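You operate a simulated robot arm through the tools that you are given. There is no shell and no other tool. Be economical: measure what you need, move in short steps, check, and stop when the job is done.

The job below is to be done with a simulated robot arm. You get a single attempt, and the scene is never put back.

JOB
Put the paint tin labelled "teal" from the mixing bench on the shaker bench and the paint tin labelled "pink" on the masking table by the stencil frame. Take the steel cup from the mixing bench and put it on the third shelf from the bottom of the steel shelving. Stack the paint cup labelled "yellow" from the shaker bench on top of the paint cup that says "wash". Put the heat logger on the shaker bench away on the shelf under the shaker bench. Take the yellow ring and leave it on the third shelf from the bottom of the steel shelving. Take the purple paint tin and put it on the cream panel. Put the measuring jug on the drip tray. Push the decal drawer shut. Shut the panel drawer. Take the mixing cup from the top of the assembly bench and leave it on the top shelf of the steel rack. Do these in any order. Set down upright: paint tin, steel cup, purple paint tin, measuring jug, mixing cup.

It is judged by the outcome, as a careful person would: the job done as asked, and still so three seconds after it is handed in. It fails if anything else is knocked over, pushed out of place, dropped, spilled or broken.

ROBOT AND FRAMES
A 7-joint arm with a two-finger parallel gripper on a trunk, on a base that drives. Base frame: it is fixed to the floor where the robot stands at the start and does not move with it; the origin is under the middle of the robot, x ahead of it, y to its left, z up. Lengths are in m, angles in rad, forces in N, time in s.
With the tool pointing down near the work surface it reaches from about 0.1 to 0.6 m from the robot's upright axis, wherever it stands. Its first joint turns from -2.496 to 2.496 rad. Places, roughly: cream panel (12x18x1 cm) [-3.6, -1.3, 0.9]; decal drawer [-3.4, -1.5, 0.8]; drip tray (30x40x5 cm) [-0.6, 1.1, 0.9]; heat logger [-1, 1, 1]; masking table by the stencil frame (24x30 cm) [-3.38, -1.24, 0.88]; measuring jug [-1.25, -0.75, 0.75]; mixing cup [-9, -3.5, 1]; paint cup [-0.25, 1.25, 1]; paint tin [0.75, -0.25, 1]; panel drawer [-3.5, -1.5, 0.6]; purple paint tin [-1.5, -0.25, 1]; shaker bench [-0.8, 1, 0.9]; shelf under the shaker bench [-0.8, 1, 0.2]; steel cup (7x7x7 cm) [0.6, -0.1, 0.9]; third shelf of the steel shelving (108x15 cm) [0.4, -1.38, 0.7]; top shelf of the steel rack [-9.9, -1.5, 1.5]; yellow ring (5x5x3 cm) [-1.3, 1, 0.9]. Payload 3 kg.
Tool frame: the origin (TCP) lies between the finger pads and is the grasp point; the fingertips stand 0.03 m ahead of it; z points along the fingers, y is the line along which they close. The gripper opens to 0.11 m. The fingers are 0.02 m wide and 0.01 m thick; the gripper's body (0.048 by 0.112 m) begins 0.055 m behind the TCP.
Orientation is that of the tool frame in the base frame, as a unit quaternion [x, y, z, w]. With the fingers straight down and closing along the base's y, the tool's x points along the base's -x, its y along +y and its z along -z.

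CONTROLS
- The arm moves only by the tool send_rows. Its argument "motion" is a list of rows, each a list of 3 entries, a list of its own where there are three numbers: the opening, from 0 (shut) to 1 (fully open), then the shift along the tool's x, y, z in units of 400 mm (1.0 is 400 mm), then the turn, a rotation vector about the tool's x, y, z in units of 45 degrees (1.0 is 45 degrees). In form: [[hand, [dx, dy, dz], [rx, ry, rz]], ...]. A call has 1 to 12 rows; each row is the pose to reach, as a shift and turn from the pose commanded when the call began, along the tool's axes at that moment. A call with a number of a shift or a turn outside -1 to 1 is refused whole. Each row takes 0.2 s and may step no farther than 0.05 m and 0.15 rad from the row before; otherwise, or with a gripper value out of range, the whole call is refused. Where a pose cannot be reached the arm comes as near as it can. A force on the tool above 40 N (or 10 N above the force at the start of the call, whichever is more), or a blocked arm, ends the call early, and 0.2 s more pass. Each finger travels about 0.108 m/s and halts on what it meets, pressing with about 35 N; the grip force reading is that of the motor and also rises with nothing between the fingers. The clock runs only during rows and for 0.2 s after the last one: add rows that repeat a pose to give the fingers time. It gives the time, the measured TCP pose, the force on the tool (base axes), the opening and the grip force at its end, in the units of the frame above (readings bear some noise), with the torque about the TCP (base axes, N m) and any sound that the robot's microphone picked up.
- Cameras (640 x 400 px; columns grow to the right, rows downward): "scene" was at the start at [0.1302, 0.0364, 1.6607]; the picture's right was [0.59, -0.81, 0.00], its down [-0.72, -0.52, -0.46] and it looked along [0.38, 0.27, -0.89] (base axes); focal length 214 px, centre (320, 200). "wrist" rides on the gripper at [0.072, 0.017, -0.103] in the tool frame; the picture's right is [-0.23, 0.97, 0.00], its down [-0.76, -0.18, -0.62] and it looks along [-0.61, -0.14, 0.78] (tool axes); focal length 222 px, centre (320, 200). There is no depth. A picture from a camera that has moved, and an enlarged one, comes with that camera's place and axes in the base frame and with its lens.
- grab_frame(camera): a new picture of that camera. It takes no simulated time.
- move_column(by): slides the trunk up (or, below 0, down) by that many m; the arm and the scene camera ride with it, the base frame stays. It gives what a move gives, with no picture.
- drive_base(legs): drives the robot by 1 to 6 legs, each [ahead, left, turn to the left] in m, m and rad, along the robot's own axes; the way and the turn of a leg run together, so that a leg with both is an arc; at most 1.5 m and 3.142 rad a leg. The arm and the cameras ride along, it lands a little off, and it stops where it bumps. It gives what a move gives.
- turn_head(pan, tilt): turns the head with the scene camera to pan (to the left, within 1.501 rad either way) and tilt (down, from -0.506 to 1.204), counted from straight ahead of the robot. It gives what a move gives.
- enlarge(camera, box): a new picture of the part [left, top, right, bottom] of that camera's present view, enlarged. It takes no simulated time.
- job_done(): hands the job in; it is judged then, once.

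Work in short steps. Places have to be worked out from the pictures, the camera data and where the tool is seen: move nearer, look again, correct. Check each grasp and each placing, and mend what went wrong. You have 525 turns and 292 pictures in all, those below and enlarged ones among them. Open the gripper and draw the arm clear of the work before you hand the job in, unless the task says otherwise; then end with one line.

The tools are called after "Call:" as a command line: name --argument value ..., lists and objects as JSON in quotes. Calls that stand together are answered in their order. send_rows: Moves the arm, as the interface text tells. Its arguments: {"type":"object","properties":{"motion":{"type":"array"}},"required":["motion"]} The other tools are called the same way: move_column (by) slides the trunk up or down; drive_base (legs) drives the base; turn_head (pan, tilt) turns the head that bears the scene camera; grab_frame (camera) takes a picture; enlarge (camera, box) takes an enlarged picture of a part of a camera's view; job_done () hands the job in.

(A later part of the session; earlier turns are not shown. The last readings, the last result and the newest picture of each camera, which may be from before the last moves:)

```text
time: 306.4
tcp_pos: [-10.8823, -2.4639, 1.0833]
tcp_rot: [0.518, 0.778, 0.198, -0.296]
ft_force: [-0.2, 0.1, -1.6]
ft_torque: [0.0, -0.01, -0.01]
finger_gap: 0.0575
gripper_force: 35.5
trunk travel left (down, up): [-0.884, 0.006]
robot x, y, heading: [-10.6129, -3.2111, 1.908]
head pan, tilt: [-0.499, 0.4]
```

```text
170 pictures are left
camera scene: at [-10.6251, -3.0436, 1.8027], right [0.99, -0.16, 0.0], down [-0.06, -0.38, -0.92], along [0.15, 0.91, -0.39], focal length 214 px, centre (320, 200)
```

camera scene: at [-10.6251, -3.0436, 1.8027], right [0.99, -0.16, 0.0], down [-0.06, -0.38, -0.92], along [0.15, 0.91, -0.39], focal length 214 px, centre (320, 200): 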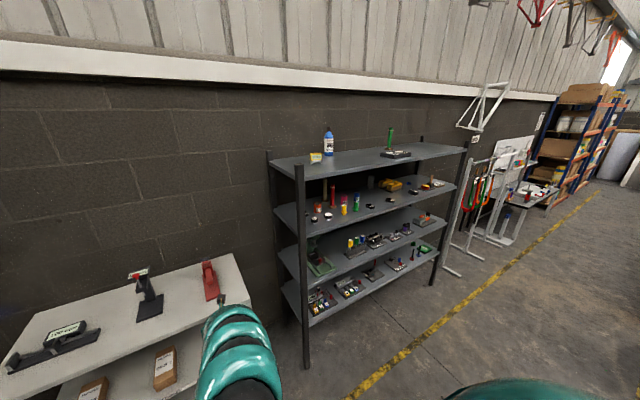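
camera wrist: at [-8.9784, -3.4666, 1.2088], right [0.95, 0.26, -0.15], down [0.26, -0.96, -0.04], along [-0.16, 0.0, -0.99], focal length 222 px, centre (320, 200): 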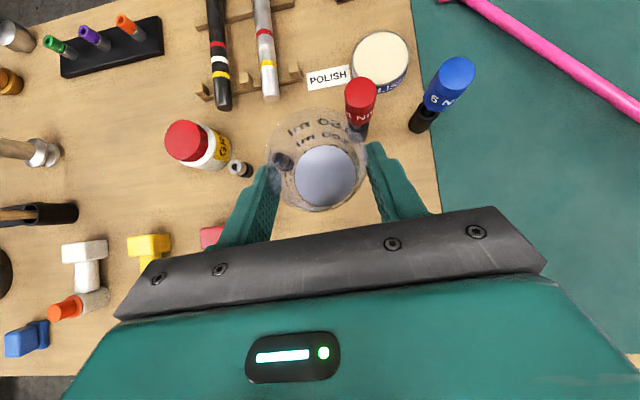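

Rack front is at about v=1.85 (rack frame), top shelf ~z 1.49, with free space at its right part. Sidestep right along the rack.

Call:
drive_base --legs '[[0, -0.9, 0.02], [0, -0.86, 0]]'

Call:
turn_head --pan 0.0 --tilt 0.3

Call:
grab_frame --camera "scene"

```text
time: 315.2
tcp_pos: [-9.2583, -1.8949, 1.0837]
tcp_rot: [0.516, 0.779, 0.197, -0.297]
ft_force: [0.2, 0.0, -1.1]
ft_torque: [-0.01, -0.01, 0.0]
finger_gap: 0.0573
gripper_force: 34.6
trunk travel left (down, up): [-0.884, 0.006]
robot x, y, heading: [-8.9846, -2.6426, 1.907]
head pan, tilt: [-0.499, 0.4]
```

```text
time: 316.1
tcp_pos: [-9.2592, -1.8936, 1.0829]
tcp_rot: [0.516, 0.779, 0.197, -0.297]
ft_force: [0.1, -0.2, -1.5]
ft_torque: [-0.01, -0.05, 0.01]
finger_gap: 0.0571
gripper_force: 35.2
trunk travel left (down, up): [-0.884, 0.006]
robot x, y, heading: [-8.986, -2.6407, 1.906]
head pan, tilt: [0.0, 0.3]
```

```text
169 pictures are left
camera scene: at [-9.0449, -2.4766, 1.812], right [0.94, 0.33, 0.0], down [0.1, -0.28, -0.96], along [-0.31, 0.9, -0.3], focal length 214 px, centre (320, 200)
```

scene: 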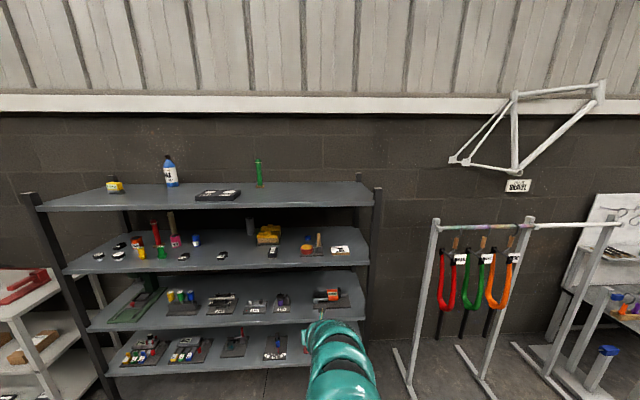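

Call:
drive_base --legs '[[-0.1, 0, 0]]'

Call:
send_rows --motion '[[0, [0.08, 0, -0.01], [0, 0, 0]], [0, [0.16, 0, -0.05], [0, 0, 0]], [0, [0.23, 0, -0.11], [0, 0, 0]], [0, [0.3, 0, -0.17], [0, 0, 0]], [0, [0.37, 0, -0.23], [0, 0, 0]], [0, [0.43, 0, -0.3], [0, 0, 0]], [0, [0.5, 0, -0.36], [0, 0, 0]]]'

```text
time: 317.2
tcp_pos: [-9.2262, -1.9891, 1.0848]
tcp_rot: [0.516, 0.78, 0.196, -0.296]
ft_force: [0.0, -0.8, -0.7]
ft_torque: [-0.01, -0.05, -0.04]
finger_gap: 0.0571
gripper_force: 35.2
trunk travel left (down, up): [-0.884, 0.006]
robot x, y, heading: [-8.9561, -2.7352, 1.906]
head pan, tilt: [0.0, 0.3]
```

```text
time: 318.8
tcp_pos: [-9.2926, -1.921, 1.3174]
tcp_rot: [0.522, 0.776, 0.201, -0.292]
ft_force: [0.2, 0.2, -1.3]
ft_torque: [0.01, 0.03, -0.01]
finger_gap: 0.057
gripper_force: 35.7
out of reach, approached as far as the arm can: row 3, 4, 5, 6, 7
trunk travel left (down, up): [-0.884, 0.006]
robot x, y, heading: [-8.9527, -2.7326, 1.905]
head pan, tilt: [0.0, 0.3]
```

Call:
send_rows --motion '[[0, [0.07, 0, -0.07], [0, 0, 0]], [0, [0.14, 0, -0.14], [0, 0, 0]], [0, [0.2, 0, -0.22], [0, 0, 0]], [0, [0.26, 0, -0.3], [0, 0, 0]], [0, [0.33, 0, -0.38], [0, 0, 0]], [0, [0.4, 0, -0.46], [0, 0, 0]], [0, [0.47, 0, -0.54], [0, 0, 0]]]'

Call:
grab_frame --camera "wrist"

Call:
grab_frame --camera "scene"

```text
time: 320.4
tcp_pos: [-9.2668, -1.9584, 1.5527]
tcp_rot: [0.514, 0.779, 0.197, -0.299]
ft_force: [0.4, -0.9, -1.4]
ft_torque: [-0.01, 0.02, -0.01]
finger_gap: 0.057
gripper_force: 35.5
out of reach, approached as far as the arm can: row 1, 2, 6, 7
trunk travel left (down, up): [-0.884, 0.006]
robot x, y, heading: [-8.9533, -2.7361, 1.908]
head pan, tilt: [0.0, 0.3]
```

```text
168 pictures are left
camera wrist: at [-9.2449, -1.9661, 1.6776], right [0.96, 0.23, -0.15], down [0.22, -0.97, -0.04], along [-0.16, 0.01, -0.99], focal length 222 px, centre (320, 200)
```

wrist: 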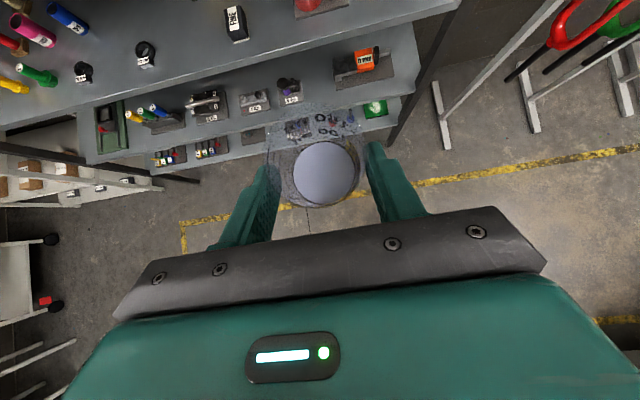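

```text
167 pictures are left
camera scene: at [-9.0113, -2.5737, 1.8124], right [0.94, 0.33, 0.0], down [0.1, -0.28, -0.96], along [-0.32, 0.9, -0.29], focal length 214 px, centre (320, 200)
```

scene: 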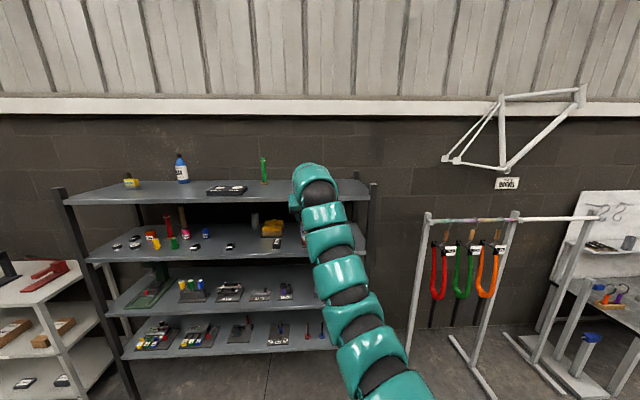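

Call:
send_rows --motion '[[0, [-0.02, 0, -0.06], [0, 0, 0]], [0, [-0.04, 0, -0.13], [0, 0, 0]], [0, [-0.06, 0, -0.2], [0, 0, 0]], [0, [-0.05, 0, -0.25], [0, 0, 0]], [0, [-0.03, 0, -0.28], [0, 0, 0]]]'

Call:
grab_frame --camera "wrist"

```text
time: 321.6
tcp_pos: [-9.2465, -2.0134, 1.6053]
tcp_rot: [0.516, 0.779, 0.197, -0.298]
ft_force: [0.2, -0.4, -1.5]
ft_torque: [-0.02, 0.0, 0.0]
finger_gap: 0.0569
gripper_force: 35.7
out of reach, approached as far as the arm can: row 4, 5
trunk travel left (down, up): [-0.884, 0.006]
robot x, y, heading: [-8.9538, -2.7311, 1.911]
head pan, tilt: [0.0, 0.3]
```

```text
166 pictures are left
camera wrist: at [-9.2241, -2.0211, 1.7306], right [0.96, 0.22, -0.15], down [0.22, -0.97, -0.04], along [-0.16, 0.01, -0.99], focal length 222 px, centre (320, 200)
```

wrist: 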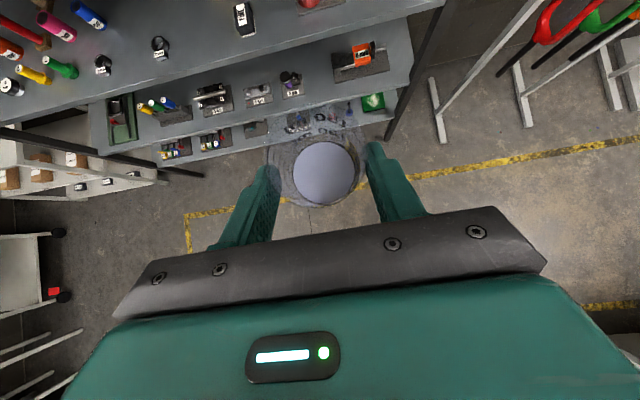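

Call:
drive_base --legs '[[0.45, -0.06, 0]]'

Call:
grab_frame --camera "wrist"

Call:
grab_frame --camera "scene"

```text
time: 324.3
tcp_pos: [-9.334, -1.5761, 1.605]
tcp_rot: [0.516, 0.779, 0.197, -0.297]
ft_force: [0.2, 0.8, 0.2]
ft_torque: [-0.04, -0.03, -0.01]
finger_gap: 0.0563
gripper_force: 34.9
trunk travel left (down, up): [-0.884, 0.006]
robot x, y, heading: [-9.0425, -2.2994, 1.907]
head pan, tilt: [0.0, 0.3]
```

```text
165 pictures are left
camera wrist: at [-9.311, -1.584, 1.7302], right [0.96, 0.22, -0.15], down [0.22, -0.97, -0.04], along [-0.16, 0.01, -0.99], focal length 222 px, centre (320, 200)
```

wrist: 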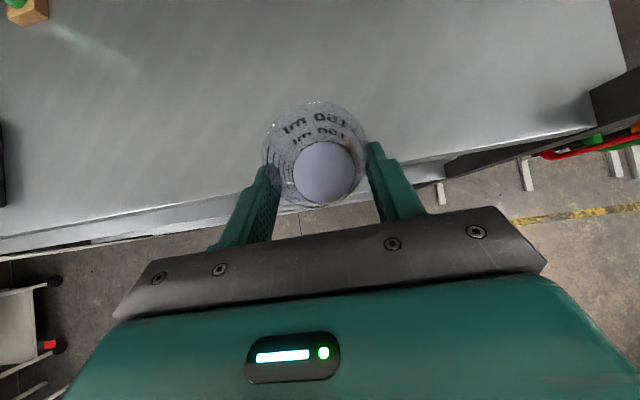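

```text
164 pictures are left
camera scene: at [-9.1001, -2.1339, 1.8119], right [0.94, 0.33, 0.0], down [0.1, -0.28, -0.96], along [-0.31, 0.9, -0.3], focal length 214 px, centre (320, 200)
```

scene: 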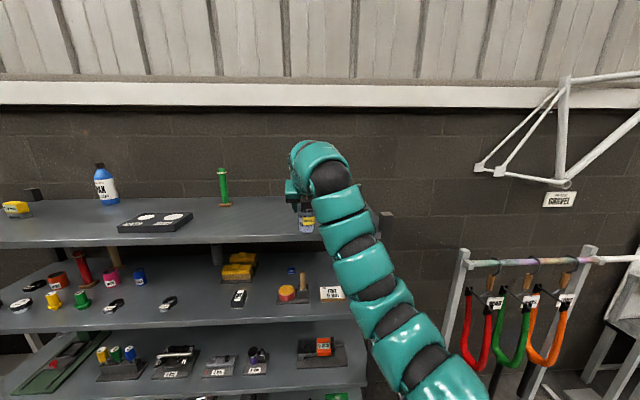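

Call:
drive_base --legs '[[0.12, 0, 0]]'

Call:
grab_frame --camera "wrist"

```text
time: 325.6
tcp_pos: [-9.3722, -1.464, 1.6057]
tcp_rot: [0.516, 0.778, 0.198, -0.298]
ft_force: [-0.4, 0.4, -0.3]
ft_torque: [-0.01, 0.0, -0.04]
finger_gap: 0.0567
gripper_force: 34.7
trunk travel left (down, up): [-0.884, 0.006]
robot x, y, heading: [-9.0797, -2.184, 1.906]
head pan, tilt: [0.0, 0.3]
```

```text
163 pictures are left
camera wrist: at [-9.3503, -1.4727, 1.7303], right [0.96, 0.22, -0.15], down [0.22, -0.97, -0.04], along [-0.16, 0.01, -0.99], focal length 222 px, centre (320, 200)
```

wrist: 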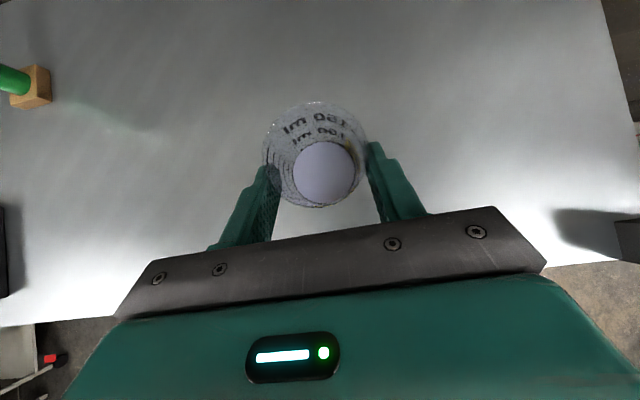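

Cup is over the shelf; lower by trunk in steps until contact.

Call:
move_column --by -0.045

Call:
move_column --by -0.008

Call:
move_column --by -0.006

Call:
move_column --by -0.005

```text
time: 326.4
tcp_pos: [-9.3725, -1.4676, 1.5623]
tcp_rot: [0.515, 0.778, 0.198, -0.299]
ft_force: [-1.1, -4.4, 15.4]
ft_torque: [0.44, 0.21, 0.08]
finger_gap: 0.0517
gripper_force: 34.9
trunk travel left (down, up): [-0.839, 0.051]
robot x, y, heading: [-9.0817, -2.1876, 1.903]
head pan, tilt: [0.0, 0.3]
```

```text
time: 327.0
tcp_pos: [-9.3719, -1.4693, 1.5543]
tcp_rot: [0.516, 0.778, 0.198, -0.299]
ft_force: [0.3, -4.9, 18.1]
ft_torque: [0.2, 0.19, 0.03]
finger_gap: 0.0503
gripper_force: 35.3
trunk travel left (down, up): [-0.831, 0.059]
robot x, y, heading: [-9.0788, -2.1887, 1.906]
head pan, tilt: [0.0, 0.3]
```

```text
time: 327.6
tcp_pos: [-9.3714, -1.4687, 1.5482]
tcp_rot: [0.515, 0.779, 0.198, -0.299]
ft_force: [0.1, -4.7, 18.4]
ft_torque: [0.26, 0.2, 0.0]
finger_gap: 0.0497
gripper_force: 35.4
trunk travel left (down, up): [-0.825, 0.065]
robot x, y, heading: [-9.0786, -2.1864, 1.904]
head pan, tilt: [0.0, 0.3]
```

```text
time: 328.1
tcp_pos: [-9.3712, -1.4688, 1.5428]
tcp_rot: [0.515, 0.778, 0.198, -0.299]
ft_force: [0.3, -4.3, 19.3]
ft_torque: [0.28, 0.18, 0.06]
finger_gap: 0.0496
gripper_force: 35.2
trunk travel left (down, up): [-0.82, 0.07]
robot x, y, heading: [-9.0796, -2.1839, 1.909]
head pan, tilt: [0.0, 0.3]
```

Contact; the cup has slid a bit in the grip and sits on the shelf. Look and open.

Call:
grab_frame --camera "wrist"

Call:
send_rows --motion '[[0.55, [0, 0, 0], [0, 0, 0]], [0.7, [0, 0, 0], [0, 0, 0]], [0.82, [0, 0, 0], [0, 0, 0]], [0.82, [0, 0, 0], [0, 0, 0]]]'

Call:
grab_frame --camera "wrist"

```text
162 pictures are left
camera wrist: at [-9.3491, -1.4768, 1.6685], right [0.96, 0.22, -0.15], down [0.22, -0.97, -0.05], along [-0.16, 0.01, -0.99], focal length 222 px, centre (320, 200)
```

wrist: 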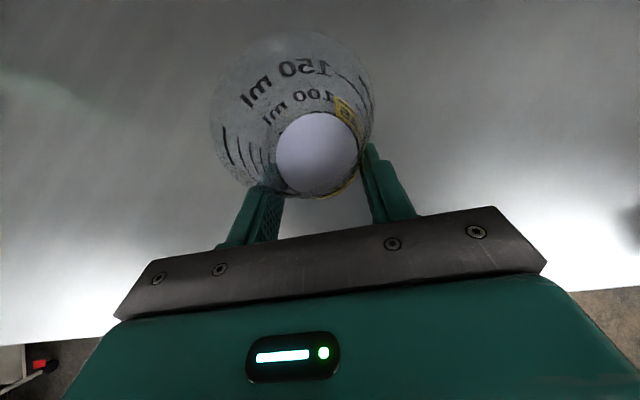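

```text
time: 329.1
tcp_pos: [-9.3723, -1.4658, 1.5416]
tcp_rot: [0.515, 0.779, 0.197, -0.299]
ft_force: [0.2, 0.1, -0.4]
ft_torque: [-0.03, 0.03, 0.0]
finger_gap: 0.0902
gripper_force: 0.2
trunk travel left (down, up): [-0.82, 0.07]
robot x, y, heading: [-9.0792, -2.1868, 1.905]
head pan, tilt: [0.0, 0.3]
```

```text
161 pictures are left
camera wrist: at [-9.3501, -1.4736, 1.6667], right [0.96, 0.22, -0.15], down [0.22, -0.97, -0.04], along [-0.16, 0.01, -0.99], focal length 222 px, centre (320, 200)
```

wrist: 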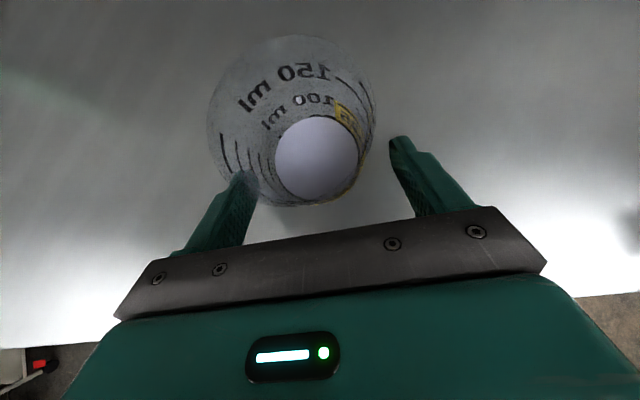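

Cup stands upright. Back straight out.

Call:
drive_base --legs '[[-0.3, 0, 0]]'

Call:
grab_frame --camera "scene"

```text
time: 331.1
tcp_pos: [-9.2792, -1.7458, 1.5414]
tcp_rot: [0.514, 0.78, 0.196, -0.298]
ft_force: [0.0, 0.2, 0.0]
ft_torque: [0.03, 0.03, 0.03]
finger_gap: 0.0904
gripper_force: 0.0
trunk travel left (down, up): [-0.82, 0.07]
robot x, y, heading: [-8.9839, -2.4636, 1.909]
head pan, tilt: [0.0, 0.3]
```

```text
160 pictures are left
camera scene: at [-9.0419, -2.3021, 1.7481], right [0.94, 0.34, 0.0], down [0.1, -0.28, -0.96], along [-0.32, 0.9, -0.3], focal length 214 px, centre (320, 200)
```

scene: 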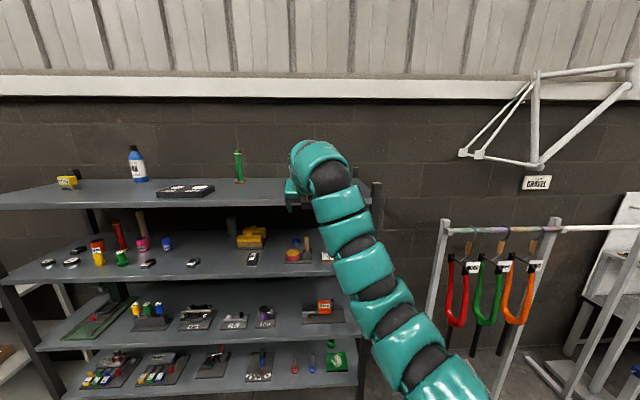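

Call:
drive_base --legs '[[-0.12, 0.1, 0]]'

Call:
send_rows --motion '[[1, [-0.05, 0, 0.09], [0, 0, 0]], [1, [-0.1, 0, 0.18], [0, 0, 0]], [1, [-0.16, 0, 0.26], [0, 0, 0]], [1, [-0.22, 0, 0.35], [0, 0, 0]], [1, [-0.29, 0, 0.43], [0, 0, 0]], [1, [-0.36, 0, 0.51], [0, 0, 0]], [1, [-0.43, 0, 0.59], [0, 0, 0]], [1, [-0.5, 0, 0.67], [0, 0, 0]], [1, [-0.57, 0, 0.75], [0, 0, 0]]]'

Call:
enlarge --camera "scene" --box '[150, 100, 420, 260]'

```text
time: 332.5
tcp_pos: [-9.3342, -1.8948, 1.5423]
tcp_rot: [0.512, 0.781, 0.196, -0.299]
ft_force: [1.3, 0.0, -0.4]
ft_torque: [-0.01, 0.03, 0.04]
finger_gap: 0.0904
gripper_force: 0.2
trunk travel left (down, up): [-0.82, 0.07]
robot x, y, heading: [-9.0384, -2.6117, 1.916]
head pan, tilt: [0.0, 0.3]
```

```text
time: 334.5
tcp_pos: [-9.3496, -1.8646, 1.1672]
tcp_rot: [0.513, 0.781, 0.196, -0.299]
ft_force: [0.9, 0.8, 0.4]
ft_torque: [0.01, -0.01, -0.01]
finger_gap: 0.1102
gripper_force: 0.1
trunk travel left (down, up): [-0.82, 0.07]
robot x, y, heading: [-9.0363, -2.6109, 1.919]
head pan, tilt: [0.0, 0.3]
```

```text
2.37 times, centred on (285, 180) of scene
camera zoom: at [-9.0966, -2.4489, 1.748], right [0.94, 0.34, 0.0], down [0.1, -0.28, -0.96], along [-0.32, 0.9, -0.3], focal length 508 px, centre (403, 247)
```

zoom: 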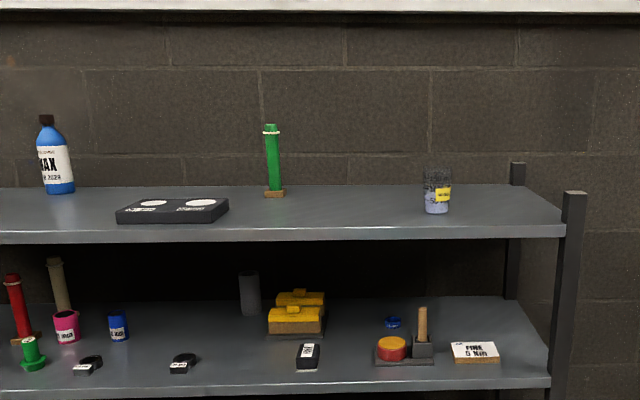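

Mixing cup is upright on the rack's top shelf. Drive back round the bench towards the booth.

Call:
drive_base --legs '[[0, 1.5, 0], [0, 0.2, 0.01], [-1.5, 0, 0], [-0.48, 0, 0], [0, 0, -1.57]]'

Call:
grab_frame --camera "scene"

```text
time: 356.3
tcp_pos: [-9.1034, -4.645, 1.1676]
tcp_rot: [0.909, 0.214, 0.348, -0.082]
ft_force: [-0.4, 0.5, 0.1]
ft_torque: [-0.03, 0.0, -0.01]
finger_gap: 0.1101
gripper_force: 0.0
trunk travel left (down, up): [-0.82, 0.07]
robot x, y, heading: [-9.829, -4.9965, 0.396]
head pan, tilt: [0.0, 0.3]
```

```text
158 pictures are left
camera scene: at [-9.6743, -4.93, 1.748], right [0.39, -0.92, 0.0], down [-0.27, -0.11, -0.96], along [0.88, 0.37, -0.3], focal length 214 px, centre (320, 200)
```

scene: 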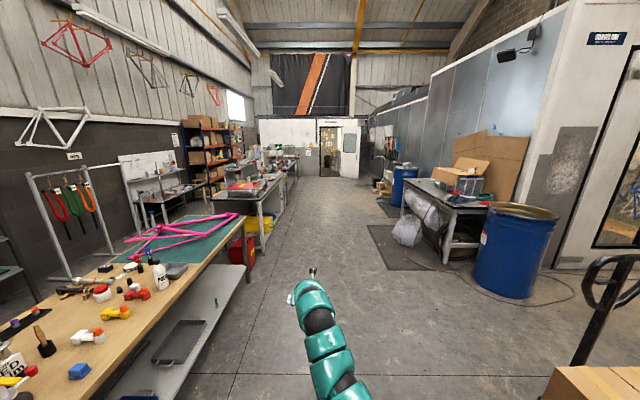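

Call:
drive_base --legs '[[0, 0, -0.04], [1.5, 0, 0], [1.5, 0, 0], [1.5, 0, 0], [1.5, 0, 0], [1.5, 0, 0]]'

Call:
grab_frame --camera "scene"

```text
time: 391.8
tcp_pos: [-2.1276, -2.1251, 1.1684]
tcp_rot: [0.916, 0.181, 0.351, -0.07]
ft_force: [-0.8, 0.2, 0.0]
ft_torque: [-0.01, -0.02, -0.03]
finger_gap: 0.1102
gripper_force: 0.0
trunk travel left (down, up): [-0.82, 0.07]
robot x, y, heading: [-2.8798, -2.4294, 0.324]
head pan, tilt: [0.0, 0.3]
```

```text
157 pictures are left
camera scene: at [-2.7164, -2.3705, 1.748], right [0.32, -0.95, 0.0], down [-0.28, -0.1, -0.96], along [0.9, 0.31, -0.3], focal length 214 px, centre (320, 200)
```

scene: 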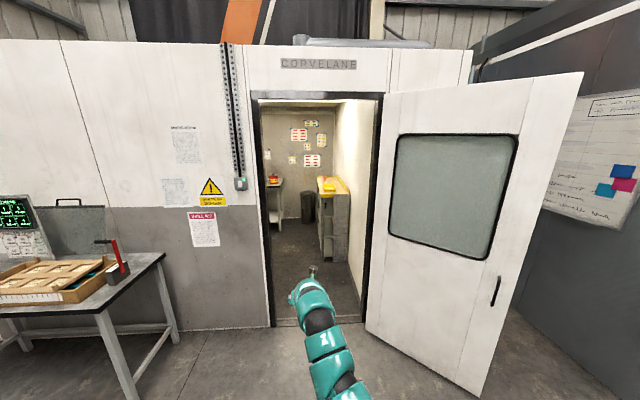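

Door gap confirmed (v −0.85…−1.75). Line up on its middle and cross the sill in short legs.

Call:
drive_base --legs '[[0, -0.04, 0.036], [1.3, 0, 0]]'

Call:
drive_base --legs '[[0.07, 0, 0], [0.07, 0, 0], [0.07, 0, 0], [0.07, 0, 0], [0.07, 0, 0], [0.07, 0, 0]]'

```text
time: 398.8
tcp_pos: [-0.9094, -1.6669, 1.1672]
tcp_rot: [0.912, 0.201, 0.349, -0.077]
ft_force: [-0.2, 0.5, -0.5]
ft_torque: [0.0, -0.03, -0.02]
finger_gap: 0.11
gripper_force: 0.1
trunk travel left (down, up): [-0.82, 0.07]
robot x, y, heading: [-1.6513, -2.0019, 0.371]
head pan, tilt: [0.0, 0.3]
```

```text
time: 402.6
tcp_pos: [-0.5188, -1.5601, 1.137]
tcp_rot: [0.929, 0.158, 0.326, -0.068]
ft_force: [-0.3, -0.1, -0.6]
ft_torque: [-0.08, -0.05, -0.04]
finger_gap: 0.1099
gripper_force: 0.1
trunk travel left (down, up): [-0.82, 0.07]
robot x, y, heading: [-1.3197, -1.8687, 0.368]
head pan, tilt: [0.0, 0.3]
stopped in leg 6: the robot was blocked; the commanded pose is now the measured one
```

Call:
drive_base --legs '[[0.05, 0, 0]]'

Call:
drive_base --legs '[[0.05, 0, 0]]'

Call:
drive_base --legs '[[0.06, 0, 0]]'

Call:
drive_base --legs '[[0.06, 0, 0]]'

```text
time: 403.3
tcp_pos: [-0.4601, -1.597, 1.1087]
tcp_rot: [0.943, 0.102, 0.304, -0.084]
ft_force: [0.0, 2.3, 0.2]
ft_torque: [-0.18, -0.09, -0.13]
finger_gap: 0.1099
gripper_force: 0.1
trunk travel left (down, up): [-0.82, 0.07]
robot x, y, heading: [-1.316, -1.8649, 0.368]
head pan, tilt: [0.0, 0.3]
stopped in leg 1: the robot was blocked; the commanded pose is now the measured one
```

```text
time: 404.0
tcp_pos: [-0.4814, -1.6447, 1.0137]
tcp_rot: [0.969, 0.094, 0.227, -0.04]
ft_force: [-0.3, -0.4, -1.9]
ft_torque: [0.01, -0.13, -0.01]
finger_gap: 0.1099
gripper_force: 0.0
trunk travel left (down, up): [-0.82, 0.07]
robot x, y, heading: [-1.3087, -1.8614, 0.365]
head pan, tilt: [0.0, 0.3]
stopped in leg 1: the robot was blocked; the commanded pose is now the measured one
```

```text
time: 404.8
tcp_pos: [-0.5317, -1.672, 0.918]
tcp_rot: [0.985, 0.105, 0.137, -0.031]
ft_force: [-0.8, -0.4, -2.7]
ft_torque: [-0.01, -0.14, 0.0]
finger_gap: 0.1101
gripper_force: 0.0
trunk travel left (down, up): [-0.82, 0.07]
robot x, y, heading: [-1.303, -1.8631, 0.361]
head pan, tilt: [0.0, 0.3]
stopped in leg 1: the robot was blocked; the commanded pose is now the measured one
```

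```text
time: 405.5
tcp_pos: [-0.5788, -1.7026, 0.848]
tcp_rot: [0.992, 0.107, 0.067, -0.014]
ft_force: [-1.8, 0.4, -1.0]
ft_torque: [0.05, -0.19, -0.02]
finger_gap: 0.1099
gripper_force: 0.3
trunk travel left (down, up): [-0.82, 0.07]
robot x, y, heading: [-1.2975, -1.8623, 0.364]
head pan, tilt: [0.0, 0.3]
stopped in leg 1: the robot was blocked; the commanded pose is now the measured one
```

Call:
drive_base --legs '[[0, 0, -0.06]]'

Call:
drive_base --legs '[[0.06, 0, 0.03]]'

Call:
drive_base --legs '[[0.06, 0, 0.03]]'

```text
time: 406.2
tcp_pos: [-0.6162, -1.7355, 0.8096]
tcp_rot: [0.995, 0.101, 0.016, 0.0]
ft_force: [-3.0, -0.1, -2.9]
ft_torque: [0.07, -0.16, 0.02]
finger_gap: 0.1101
gripper_force: 0.0
trunk travel left (down, up): [-0.82, 0.07]
robot x, y, heading: [-1.2952, -1.8637, 0.357]
head pan, tilt: [0.0, 0.3]
stopped in leg 1: the robot was blocked; the commanded pose is now the measured one
```

```text
time: 406.9
tcp_pos: [-0.6325, -1.7465, 0.789]
tcp_rot: [0.995, 0.102, -0.018, 0.009]
ft_force: [-1.2, -0.9, -2.0]
ft_torque: [0.03, -0.15, 0.02]
finger_gap: 0.1099
gripper_force: 0.0
trunk travel left (down, up): [-0.82, 0.07]
robot x, y, heading: [-1.2864, -1.8531, 0.359]
head pan, tilt: [0.0, 0.3]
stopped in leg 1: the robot was blocked; the commanded pose is now the measured one
```

```text
time: 407.7
tcp_pos: [-0.6401, -1.7533, 0.7807]
tcp_rot: [0.994, 0.103, -0.04, 0.015]
ft_force: [-2.9, -0.7, -2.4]
ft_torque: [0.01, -0.1, 0.0]
finger_gap: 0.11
gripper_force: 0.0
trunk travel left (down, up): [-0.82, 0.07]
robot x, y, heading: [-1.2814, -1.8517, 0.362]
head pan, tilt: [0.0, 0.3]
stopped in leg 1: the robot was blocked; the commanded pose is now the measured one
```

Call:
turn_head --pan 0.0 --tilt 1.0

Call:
grab_frame --camera "scene"

```text
time: 408.8
tcp_pos: [-0.6446, -1.7566, 0.7792]
tcp_rot: [0.994, 0.103, -0.042, 0.015]
ft_force: [-1.2, 0.2, 0.4]
ft_torque: [-0.01, 0.01, 0.01]
finger_gap: 0.11
gripper_force: 0.0
trunk travel left (down, up): [-0.82, 0.07]
robot x, y, heading: [-1.2831, -1.8538, 0.363]
head pan, tilt: [0.0, 1.0]
```

```text
156 pictures are left
camera scene: at [-1.1865, -1.8191, 1.6959], right [0.35, -0.94, 0.0], down [-0.77, -0.29, -0.56], along [0.53, 0.2, -0.83], focal length 214 px, centre (320, 200)
```

scene: 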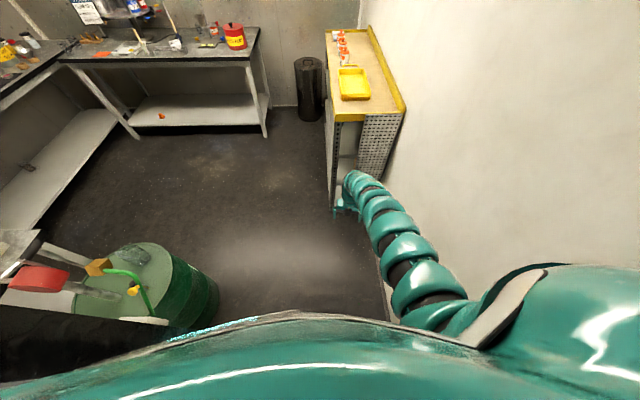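

The base tips back because the head likely catches the door lintel (about z 1.98). I lower the trunk well down before passing.

Call:
drive_base --legs '[[-0.08, 0, 0]]'

Call:
move_column --by -0.3

Call:
drive_base --legs '[[0.15, 0, 0]]'

```text
time: 409.5
tcp_pos: [-0.6667, -1.7694, 0.7713]
tcp_rot: [0.992, 0.103, -0.069, 0.024]
ft_force: [-2.5, -0.5, -1.9]
ft_torque: [0.05, -0.14, -0.03]
finger_gap: 0.1099
gripper_force: 0.1
trunk travel left (down, up): [-0.82, 0.07]
robot x, y, heading: [-1.2888, -1.8589, 0.362]
head pan, tilt: [0.0, 1.0]
stopped in leg 1: the robot was blocked; the commanded pose is now the measured one
```

```text
time: 409.8
tcp_pos: [-0.7439, -1.8079, 0.7303]
tcp_rot: [0.98, 0.101, -0.165, 0.055]
ft_force: [1.9, 1.1, 2.2]
ft_torque: [-0.03, 0.11, 0.02]
finger_gap: 0.1099
gripper_force: 0.0
trunk travel left (down, up): [-0.819, 0.071]
robot x, y, heading: [-1.2886, -1.8579, 0.357]
head pan, tilt: [0.0, 1.0]
stopped: the arm was blocked; the commanded pose is now the measured one
```

```text
time: 410.5
tcp_pos: [-0.7467, -1.8126, 0.7295]
tcp_rot: [0.976, 0.101, -0.184, 0.059]
ft_force: [1.6, 0.8, 0.7]
ft_torque: [-0.03, 0.1, 0.01]
finger_gap: 0.1099
gripper_force: 0.1
trunk travel left (down, up): [-0.819, 0.071]
robot x, y, heading: [-1.2852, -1.8567, 0.362]
head pan, tilt: [0.0, 1.0]
stopped in leg 1: the robot was blocked; the commanded pose is now the measured one
```

Call:
turn_head --pan -1.5 --tilt 0.9

Call:
grab_frame --camera "scene"

Call:
turn_head --pan 1.5 --tilt 0.9

Call:
grab_frame --camera "scene"

Call:
grab_frame --camera "wrist"

```text
time: 412.1
tcp_pos: [-0.7424, -1.8092, 0.7323]
tcp_rot: [0.977, 0.101, -0.18, 0.059]
ft_force: [-0.4, 0.1, 0.6]
ft_torque: [0.01, 0.0, 0.01]
finger_gap: 0.1101
gripper_force: 0.0
trunk travel left (down, up): [-0.819, 0.071]
robot x, y, heading: [-1.2894, -1.8574, 0.361]
head pan, tilt: [-1.499, 0.901]
```

```text
155 pictures are left
camera scene: at [-1.2207, -1.9126, 1.7001], right [-0.91, -0.42, -0.03], down [-0.31, 0.72, -0.62], along [0.28, -0.56, -0.78], focal length 214 px, centre (320, 200)
```

scene: 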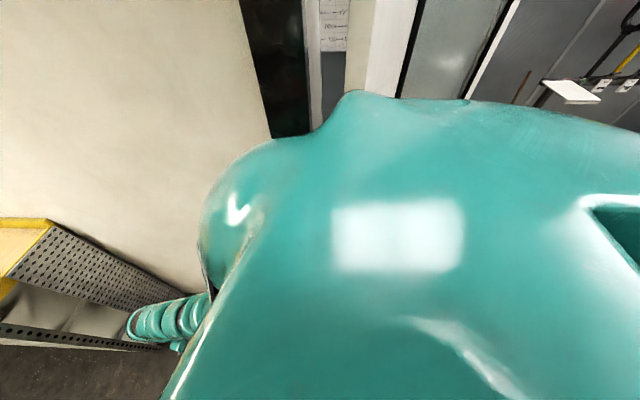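

```text
time: 414.7
tcp_pos: [-0.7435, -1.8102, 0.7328]
tcp_rot: [0.976, 0.101, -0.181, 0.06]
ft_force: [0.5, -0.1, 0.6]
ft_torque: [-0.01, -0.01, 0.0]
finger_gap: 0.1099
gripper_force: 0.2
trunk travel left (down, up): [-0.819, 0.071]
robot x, y, heading: [-1.2841, -1.8582, 0.362]
head pan, tilt: [1.499, 0.901]
```

```text
154 pictures are left
camera scene: at [-1.2739, -1.7717, 1.7001], right [0.96, 0.28, 0.03], down [0.24, -0.75, -0.62], along [-0.16, 0.6, -0.78], focal length 214 px, centre (320, 200)
```

scene: 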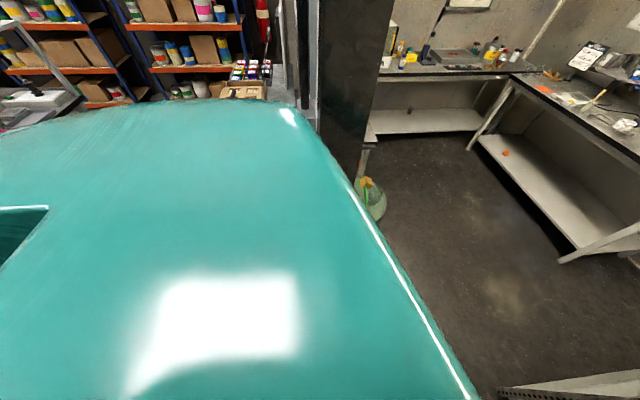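

```text
153 pictures are left
camera wrist: at [-0.6374, -1.7986, 0.8033], right [0.01, -0.99, 0.16], down [-0.52, 0.13, 0.84], along [-0.85, -0.09, -0.52], focal length 222 px, centre (320, 200)
```

wrist: 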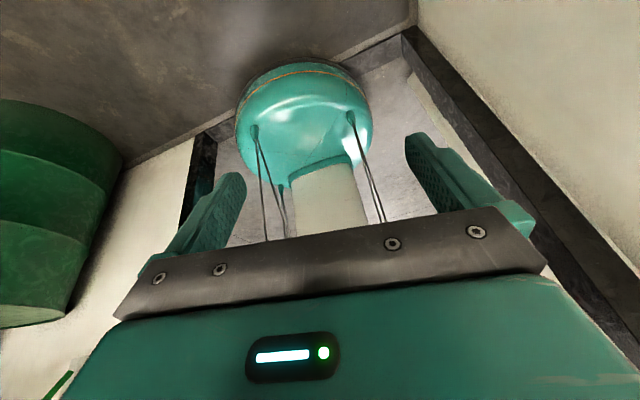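

The wrist view shows the base itself well clear of the jambs, so something higher touches. I tilt the wrist camera up to see the torso against the door frame.

Call:
send_rows --motion '[[1, [0, 0, 0], [0, -0.15, 0]], [1, [0, 0, 0], [0, -0.3, 0]], [1, [0, 0, 0], [0, -0.45, 0]], [1, [0, 0, 0], [0, -0.6, 0]]]'

Call:
grab_frame --camera "wrist"

```text
time: 415.1
tcp_pos: [-0.6661, -1.7752, 0.7753]
tcp_rot: [0.99, 0.104, -0.092, 0.03]
ft_force: [-2.2, -0.8, -2.5]
ft_torque: [0.01, -0.11, 0.01]
finger_gap: 0.1101
gripper_force: 0.0
out of reach, approached as far as the arm can: row 1
trunk travel left (down, up): [-0.819, 0.071]
robot x, y, heading: [-1.2872, -1.8571, 0.36]
head pan, tilt: [1.499, 0.901]
stopped in row 1: the arm was blocked; the commanded pose is now the measured one
```

```text
152 pictures are left
camera wrist: at [-0.5739, -1.77, 0.864], right [-0.01, -1.0, 0.08], down [-0.66, 0.07, 0.75], along [-0.75, -0.04, -0.66], focal length 222 px, centre (320, 200)
```

wrist: 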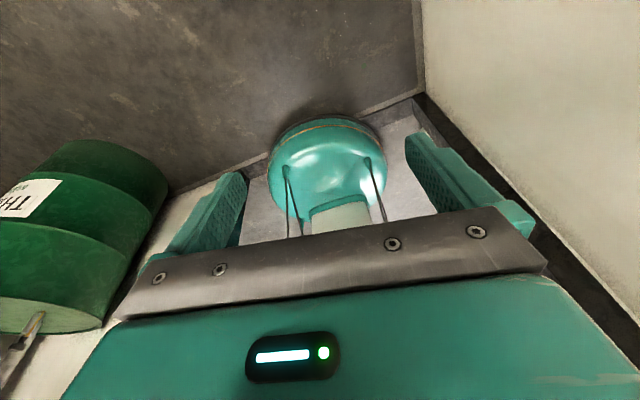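

Call:
drive_base --legs '[[0, 0.05, 0]]'

Call:
drive_base --legs '[[0, 0.05, 0]]'

```text
time: 415.8
tcp_pos: [-0.6586, -1.768, 0.7871]
tcp_rot: [0.99, 0.104, -0.088, 0.028]
ft_force: [-1.9, -0.3, -2.5]
ft_torque: [0.04, -0.14, 0.01]
finger_gap: 0.1101
gripper_force: 0.0
trunk travel left (down, up): [-0.819, 0.071]
robot x, y, heading: [-1.2842, -1.8505, 0.362]
head pan, tilt: [1.499, 0.901]
stopped in leg 1: the robot was blocked; the commanded pose is now the measured one
```

```text
time: 416.5
tcp_pos: [-0.6496, -1.7592, 0.7999]
tcp_rot: [0.991, 0.104, -0.082, 0.025]
ft_force: [-1.7, -0.4, -1.4]
ft_torque: [0.0, -0.16, 0.03]
finger_gap: 0.1099
gripper_force: 0.1
trunk travel left (down, up): [-0.819, 0.071]
robot x, y, heading: [-1.2899, -1.8409, 0.36]
head pan, tilt: [1.499, 0.901]
stopped in leg 1: the robot was blocked; the commanded pose is now the measured one
```

Call:
drive_base --legs '[[0, 0.1, 0]]'

Call:
drive_base --legs '[[0, 0.1, 0]]'

Call:
drive_base --legs '[[0, 0.1, 0]]'

Call:
drive_base --legs '[[0, 0.1, 0]]'

```text
time: 417.3
tcp_pos: [-0.6416, -1.7523, 0.8091]
tcp_rot: [0.991, 0.105, -0.073, 0.023]
ft_force: [-3.5, -1.4, -2.6]
ft_torque: [0.04, -0.14, -0.01]
finger_gap: 0.1102
gripper_force: 0.2
trunk travel left (down, up): [-0.819, 0.071]
robot x, y, heading: [-1.2911, -1.8389, 0.359]
head pan, tilt: [1.499, 0.901]
stopped in leg 1: the robot was blocked; the commanded pose is now the measured one
```

```text
time: 418.0
tcp_pos: [-0.6345, -1.7429, 0.8188]
tcp_rot: [0.992, 0.107, -0.066, 0.02]
ft_force: [-2.9, -0.8, -3.4]
ft_torque: [0.02, -0.18, -0.04]
finger_gap: 0.11
gripper_force: 0.0
trunk travel left (down, up): [-0.819, 0.071]
robot x, y, heading: [-1.2943, -1.8328, 0.361]
head pan, tilt: [1.499, 0.901]
stopped in leg 1: the robot was blocked; the commanded pose is now the measured one
```

```text
time: 418.7
tcp_pos: [-0.6281, -1.7368, 0.8269]
tcp_rot: [0.992, 0.108, -0.059, 0.018]
ft_force: [-2.9, -1.1, -2.9]
ft_torque: [0.01, -0.18, -0.04]
finger_gap: 0.1105
gripper_force: 0.1
trunk travel left (down, up): [-0.819, 0.071]
robot x, y, heading: [-1.296, -1.8277, 0.363]
head pan, tilt: [1.499, 0.901]
stopped in leg 1: the robot was blocked; the commanded pose is now the measured one
```

```text
time: 419.4
tcp_pos: [-0.6232, -1.7285, 0.8348]
tcp_rot: [0.993, 0.108, -0.053, 0.016]
ft_force: [-2.6, -0.6, -2.3]
ft_torque: [0.0, -0.19, 0.0]
finger_gap: 0.11
gripper_force: 0.0
trunk travel left (down, up): [-0.819, 0.071]
robot x, y, heading: [-1.2962, -1.8172, 0.359]
head pan, tilt: [1.499, 0.901]
stopped in leg 1: the robot was blocked; the commanded pose is now the measured one
```

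Call:
turn_head --pan -0.8 --tilt 1.2

Call:
grab_frame --camera "scene"

```text
time: 421.6
tcp_pos: [-0.6262, -1.732, 0.83]
tcp_rot: [0.993, 0.108, -0.055, 0.016]
ft_force: [0.4, -0.1, 0.6]
ft_torque: [0.04, 0.02, 0.02]
finger_gap: 0.1101
gripper_force: 0.0
trunk travel left (down, up): [-0.819, 0.071]
robot x, y, heading: [-1.2975, -1.822, 0.359]
head pan, tilt: [-0.799, 1.201]
```

```text
151 pictures are left
camera scene: at [-1.2141, -1.8317, 1.6811], right [-0.42, -0.91, -0.02], down [-0.84, 0.4, -0.38], along [0.35, -0.15, -0.93], focal length 214 px, centre (320, 200)
```

scene: 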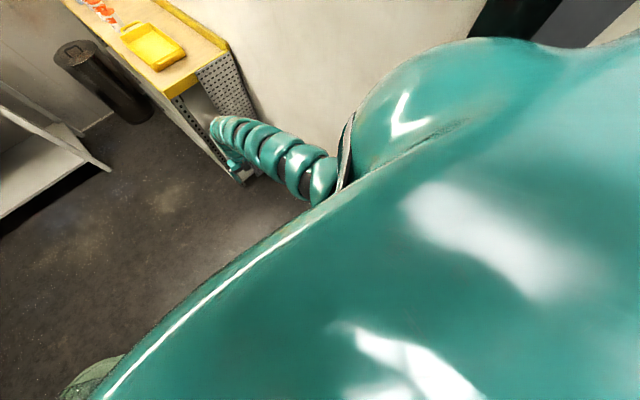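

Call:
drive_base --legs '[[-0.06, 0, 0]]'

Call:
drive_base --legs '[[0, -0.04, 0]]'

Call:
drive_base --legs '[[-0.06, 0, 0]]'

Call:
drive_base --legs '[[-0.06, 0, 0]]'

```text
time: 422.3
tcp_pos: [-0.6324, -1.7352, 0.8325]
tcp_rot: [0.992, 0.109, -0.056, 0.015]
ft_force: [-3.2, -0.5, -3.0]
ft_torque: [0.07, -0.16, 0.0]
finger_gap: 0.1103
gripper_force: 0.1
trunk travel left (down, up): [-0.819, 0.071]
robot x, y, heading: [-1.3064, -1.8218, 0.362]
head pan, tilt: [-0.799, 1.201]
stopped in leg 1: the robot was blocked; the commanded pose is now the measured one
```

```text
time: 423.0
tcp_pos: [-0.6275, -1.7425, 0.8304]
tcp_rot: [0.992, 0.111, -0.056, 0.016]
ft_force: [-2.5, -0.9, -3.0]
ft_torque: [0.05, -0.13, -0.05]
finger_gap: 0.11
gripper_force: 0.1
trunk travel left (down, up): [-0.819, 0.071]
robot x, y, heading: [-1.3028, -1.8287, 0.363]
head pan, tilt: [-0.799, 1.201]
stopped in leg 1: the robot was blocked; the commanded pose is now the measured one
```

```text
time: 423.8
tcp_pos: [-0.6345, -1.7456, 0.8325]
tcp_rot: [0.992, 0.111, -0.054, 0.015]
ft_force: [-2.2, -0.6, -2.6]
ft_torque: [0.05, -0.18, 0.0]
finger_gap: 0.1101
gripper_force: 0.0
trunk travel left (down, up): [-0.819, 0.071]
robot x, y, heading: [-1.309, -1.831, 0.362]
head pan, tilt: [-0.799, 1.201]
stopped in leg 1: the robot was blocked; the commanded pose is now the measured one
```

```text
time: 424.5
tcp_pos: [-0.6366, -1.7475, 0.8349]
tcp_rot: [0.992, 0.112, -0.053, 0.014]
ft_force: [-1.1, 0.2, -2.8]
ft_torque: [0.03, -0.19, -0.03]
finger_gap: 0.1099
gripper_force: 0.1
trunk travel left (down, up): [-0.819, 0.071]
robot x, y, heading: [-1.3129, -1.8345, 0.365]
head pan, tilt: [-0.799, 1.201]
stopped in leg 1: the robot was blocked; the commanded pose is now the measured one
```

Call:
send_rows --motion '[[1, [0, 0, -0.05], [0, 0, 0]], [1, [0, 0, -0.1], [0, 0, 0]], [1, [0, 0, -0.15], [0, 0, 0]]]'

Call:
send_rows --motion '[[1, [0.05, 0, 0], [0, 0, 0]], [1, [0.1, 0, 0], [0, 0, 0]], [1, [0.15, 0, 0], [0, 0, 0]]]'

```text
time: 424.8
tcp_pos: [-0.7563, -1.8004, 0.7613]
tcp_rot: [0.972, 0.107, -0.2, 0.055]
ft_force: [2.4, 0.9, 2.2]
ft_torque: [0.0, 0.07, 0.0]
finger_gap: 0.1103
gripper_force: 0.0
trunk travel left (down, up): [-0.819, 0.071]
robot x, y, heading: [-1.3141, -1.8317, 0.361]
head pan, tilt: [-0.799, 1.201]
stopped in row 1: the arm was blocked; the commanded pose is now the measured one
```

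```text
time: 425.2
tcp_pos: [-0.7651, -1.8037, 0.7527]
tcp_rot: [0.968, 0.108, -0.218, 0.061]
ft_force: [-0.4, 0.2, 0.5]
ft_torque: [-0.01, -0.01, -0.03]
finger_gap: 0.11
gripper_force: 0.1
out of reach, approached as far as the arm can: row 1
trunk travel left (down, up): [-0.819, 0.071]
robot x, y, heading: [-1.3139, -1.8319, 0.363]
head pan, tilt: [-0.799, 1.201]
stopped in row 1: the arm was blocked; the commanded pose is now the measured one
```

Call:
send_rows --motion '[[1, [0.1, 0, -0.05], [0, 0, 0]], [1, [0.2, 0, -0.1], [0, 0, 0]], [1, [0.3, 0, -0.15], [0, 0, 0]], [1, [0.44, 0, -0.22], [0, 0.1, 0]]]'

Call:
grab_frame --camera "scene"

```text
refused: row 4 steps farther than a row can; nothing moved
```

```text
150 pictures are left
camera scene: at [-1.2268, -1.8424, 1.6814], right [-0.42, -0.91, -0.02], down [-0.84, 0.4, -0.38], along [0.35, -0.15, -0.93], focal length 214 px, centre (320, 200)
```

scene: 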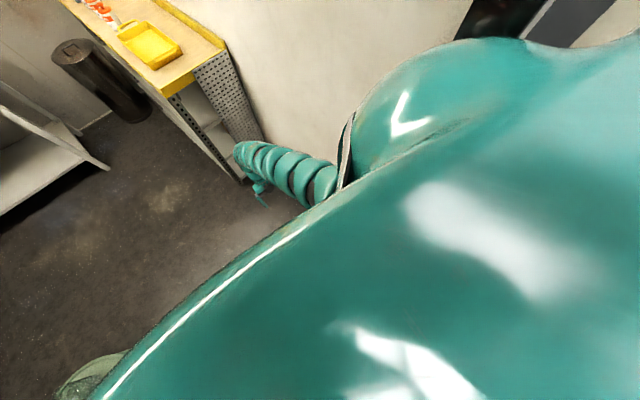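

Call:
send_rows --motion '[[1, [0.1, 0, -0.05], [0, 0, 0]], [1, [0.2, 0, -0.1], [0, 0, 0]], [1, [0.3, 0, -0.15], [0, 0, 0]], [1, [0.4, 0, -0.2], [0, 0, 0]]]'

Call:
send_rows --motion '[[1, [0.1, 0, -0.05], [0, 0, 0]], [1, [0.2, 0, -0.1], [0, 0, 0]], [1, [0.3, 0, -0.15], [0, 0, 0]], [1, [0.4, 0, -0.2], [0, 0, 0]]]'

```text
time: 425.5
tcp_pos: [-0.6948, -1.7786, 0.7875]
tcp_rot: [0.985, 0.106, -0.133, 0.038]
ft_force: [3.1, 0.4, 2.2]
ft_torque: [-0.04, 0.1, 0.02]
finger_gap: 0.1101
gripper_force: 0.0
out of reach, approached as far as the arm can: row 1
trunk travel left (down, up): [-0.819, 0.071]
robot x, y, heading: [-1.3139, -1.8313, 0.358]
head pan, tilt: [-0.799, 1.201]
stopped in row 1: the arm was blocked; the commanded pose is now the measured one
```

```text
time: 425.8
tcp_pos: [-0.7389, -1.8009, 0.7658]
tcp_rot: [0.975, 0.103, -0.187, 0.053]
ft_force: [-1.9, -0.6, -1.1]
ft_torque: [0.04, -0.08, -0.01]
finger_gap: 0.1101
gripper_force: 0.1
out of reach, approached as far as the arm can: row 1
trunk travel left (down, up): [-0.819, 0.071]
robot x, y, heading: [-1.3138, -1.8356, 0.366]
head pan, tilt: [-0.799, 1.201]
stopped in row 1: the arm was blocked; the commanded pose is now the measured one
```

Call:
send_rows --motion '[[1, [0, 0, 0], [0, 0.08, 0]], [1, [0, 0, 0.03], [0, 0.16, 0]], [1, [0, 0, 0.06], [0, 0.24, 0]], [1, [0, 0, 0.1], [0, 0.32, 0]]]'

Call:
send_rows --motion '[[1, [0, 0, 0.02], [0, 0.05, 0]], [1, [0, 0, 0.04], [0, 0.1, 0]], [1, [0, 0, 0.08], [0, 0.15, 0]], [1, [0, 0, 0.12], [0, 0.2, 0]]]'

```text
time: 426.1
tcp_pos: [-0.8611, -1.8519, 0.7275]
tcp_rot: [0.94, 0.103, -0.312, 0.09]
ft_force: [1.7, 0.1, 1.5]
ft_torque: [0.04, 0.0, -0.01]
finger_gap: 0.1101
gripper_force: 0.0
trunk travel left (down, up): [-0.819, 0.071]
robot x, y, heading: [-1.3129, -1.8329, 0.361]
head pan, tilt: [-0.799, 1.201]
stopped in row 1: the arm was blocked; the commanded pose is now the measured one
```

```text
time: 426.5
tcp_pos: [-0.8671, -1.8522, 0.7115]
tcp_rot: [0.935, 0.099, -0.328, 0.095]
ft_force: [0.1, 0.6, -1.2]
ft_torque: [-0.03, 0.06, -0.02]
finger_gap: 0.1102
gripper_force: 0.0
trunk travel left (down, up): [-0.819, 0.071]
robot x, y, heading: [-1.3175, -1.8288, 0.365]
head pan, tilt: [-0.799, 1.201]
stopped in row 1: the arm was blocked; the commanded pose is now the measured one
```

Call:
send_rows --motion '[[1, [0, 0, 0], [0, 0, 0]], [1, [0, 0, 0], [0, 0, 0]]]'

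Call:
send_rows --motion '[[1, [0.02, 0, 0], [0, 0, 0]], [1, [0.04, 0, 0], [0, 0, 0]]]'

Call:
grab_frame --camera "wrist"

```text
time: 426.8
tcp_pos: [-0.9385, -1.8798, 0.7119]
tcp_rot: [0.901, 0.097, -0.408, 0.115]
ft_force: [0.4, -0.7, 0.5]
ft_torque: [0.02, -0.02, -0.02]
finger_gap: 0.11
gripper_force: 0.0
trunk travel left (down, up): [-0.819, 0.071]
robot x, y, heading: [-1.3129, -1.8335, 0.363]
head pan, tilt: [-0.799, 1.201]
stopped in row 1: the arm was blocked; the commanded pose is now the measured one
```

```text
time: 427.1
tcp_pos: [-0.9201, -1.874, 0.7178]
tcp_rot: [0.9, 0.095, -0.409, 0.116]
ft_force: [-1.1, 0.0, -0.3]
ft_torque: [-0.01, 0.04, 0.01]
finger_gap: 0.11
gripper_force: 0.1
out of reach, approached as far as the arm can: row 1
trunk travel left (down, up): [-0.819, 0.071]
robot x, y, heading: [-1.3164, -1.8322, 0.36]
head pan, tilt: [-0.799, 1.201]
stopped in row 1: the arm was blocked; the commanded pose is now the measured one
```

```text
149 pictures are left
camera wrist: at [-0.7949, -1.8563, 0.7312], right [0.11, -0.95, 0.3], down [-0.1, 0.29, 0.95], along [-0.99, -0.14, -0.06], focal length 222 px, centre (320, 200)
```

wrist: 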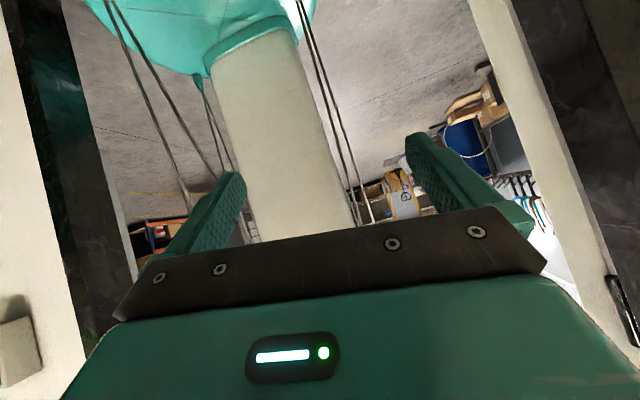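

Call:
drive_base --legs '[[0, 0, 0.1]]'

Call:
drive_base --legs '[[0, 0, -0.15]]'

Call:
drive_base --legs '[[-0.3, 0, 0]]'

```text
time: 427.9
tcp_pos: [-0.9456, -1.8809, 0.7346]
tcp_rot: [0.873, 0.097, -0.459, 0.133]
ft_force: [-0.6, 0.2, 0.0]
ft_torque: [-0.01, 0.02, 0.02]
finger_gap: 0.11
gripper_force: 0.1
trunk travel left (down, up): [-0.819, 0.071]
robot x, y, heading: [-1.3144, -1.8312, 0.376]
head pan, tilt: [-0.799, 1.201]
stopped in leg 1: the robot was blocked; the commanded pose is now the measured one
```

```text
time: 428.6
tcp_pos: [-0.9498, -1.887, 0.7481]
tcp_rot: [0.861, 0.088, -0.483, 0.134]
ft_force: [0.0, -0.6, -0.6]
ft_torque: [0.0, 0.0, 0.02]
finger_gap: 0.1101
gripper_force: 0.1
trunk travel left (down, up): [-0.819, 0.071]
robot x, y, heading: [-1.3157, -1.8339, 0.366]
head pan, tilt: [-0.799, 1.201]
stopped in leg 1: the robot was blocked; the commanded pose is now the measured one
```

```text
time: 429.3
tcp_pos: [-0.9454, -1.8853, 0.7517]
tcp_rot: [0.863, 0.088, -0.479, 0.133]
ft_force: [-0.1, -0.4, -1.4]
ft_torque: [-0.02, -0.01, 0.02]
finger_gap: 0.11
gripper_force: 0.1
trunk travel left (down, up): [-0.819, 0.071]
robot x, y, heading: [-1.3186, -1.8334, 0.364]
head pan, tilt: [-0.799, 1.201]
stopped in leg 1: the robot was blocked; the commanded pose is now the measured one
```

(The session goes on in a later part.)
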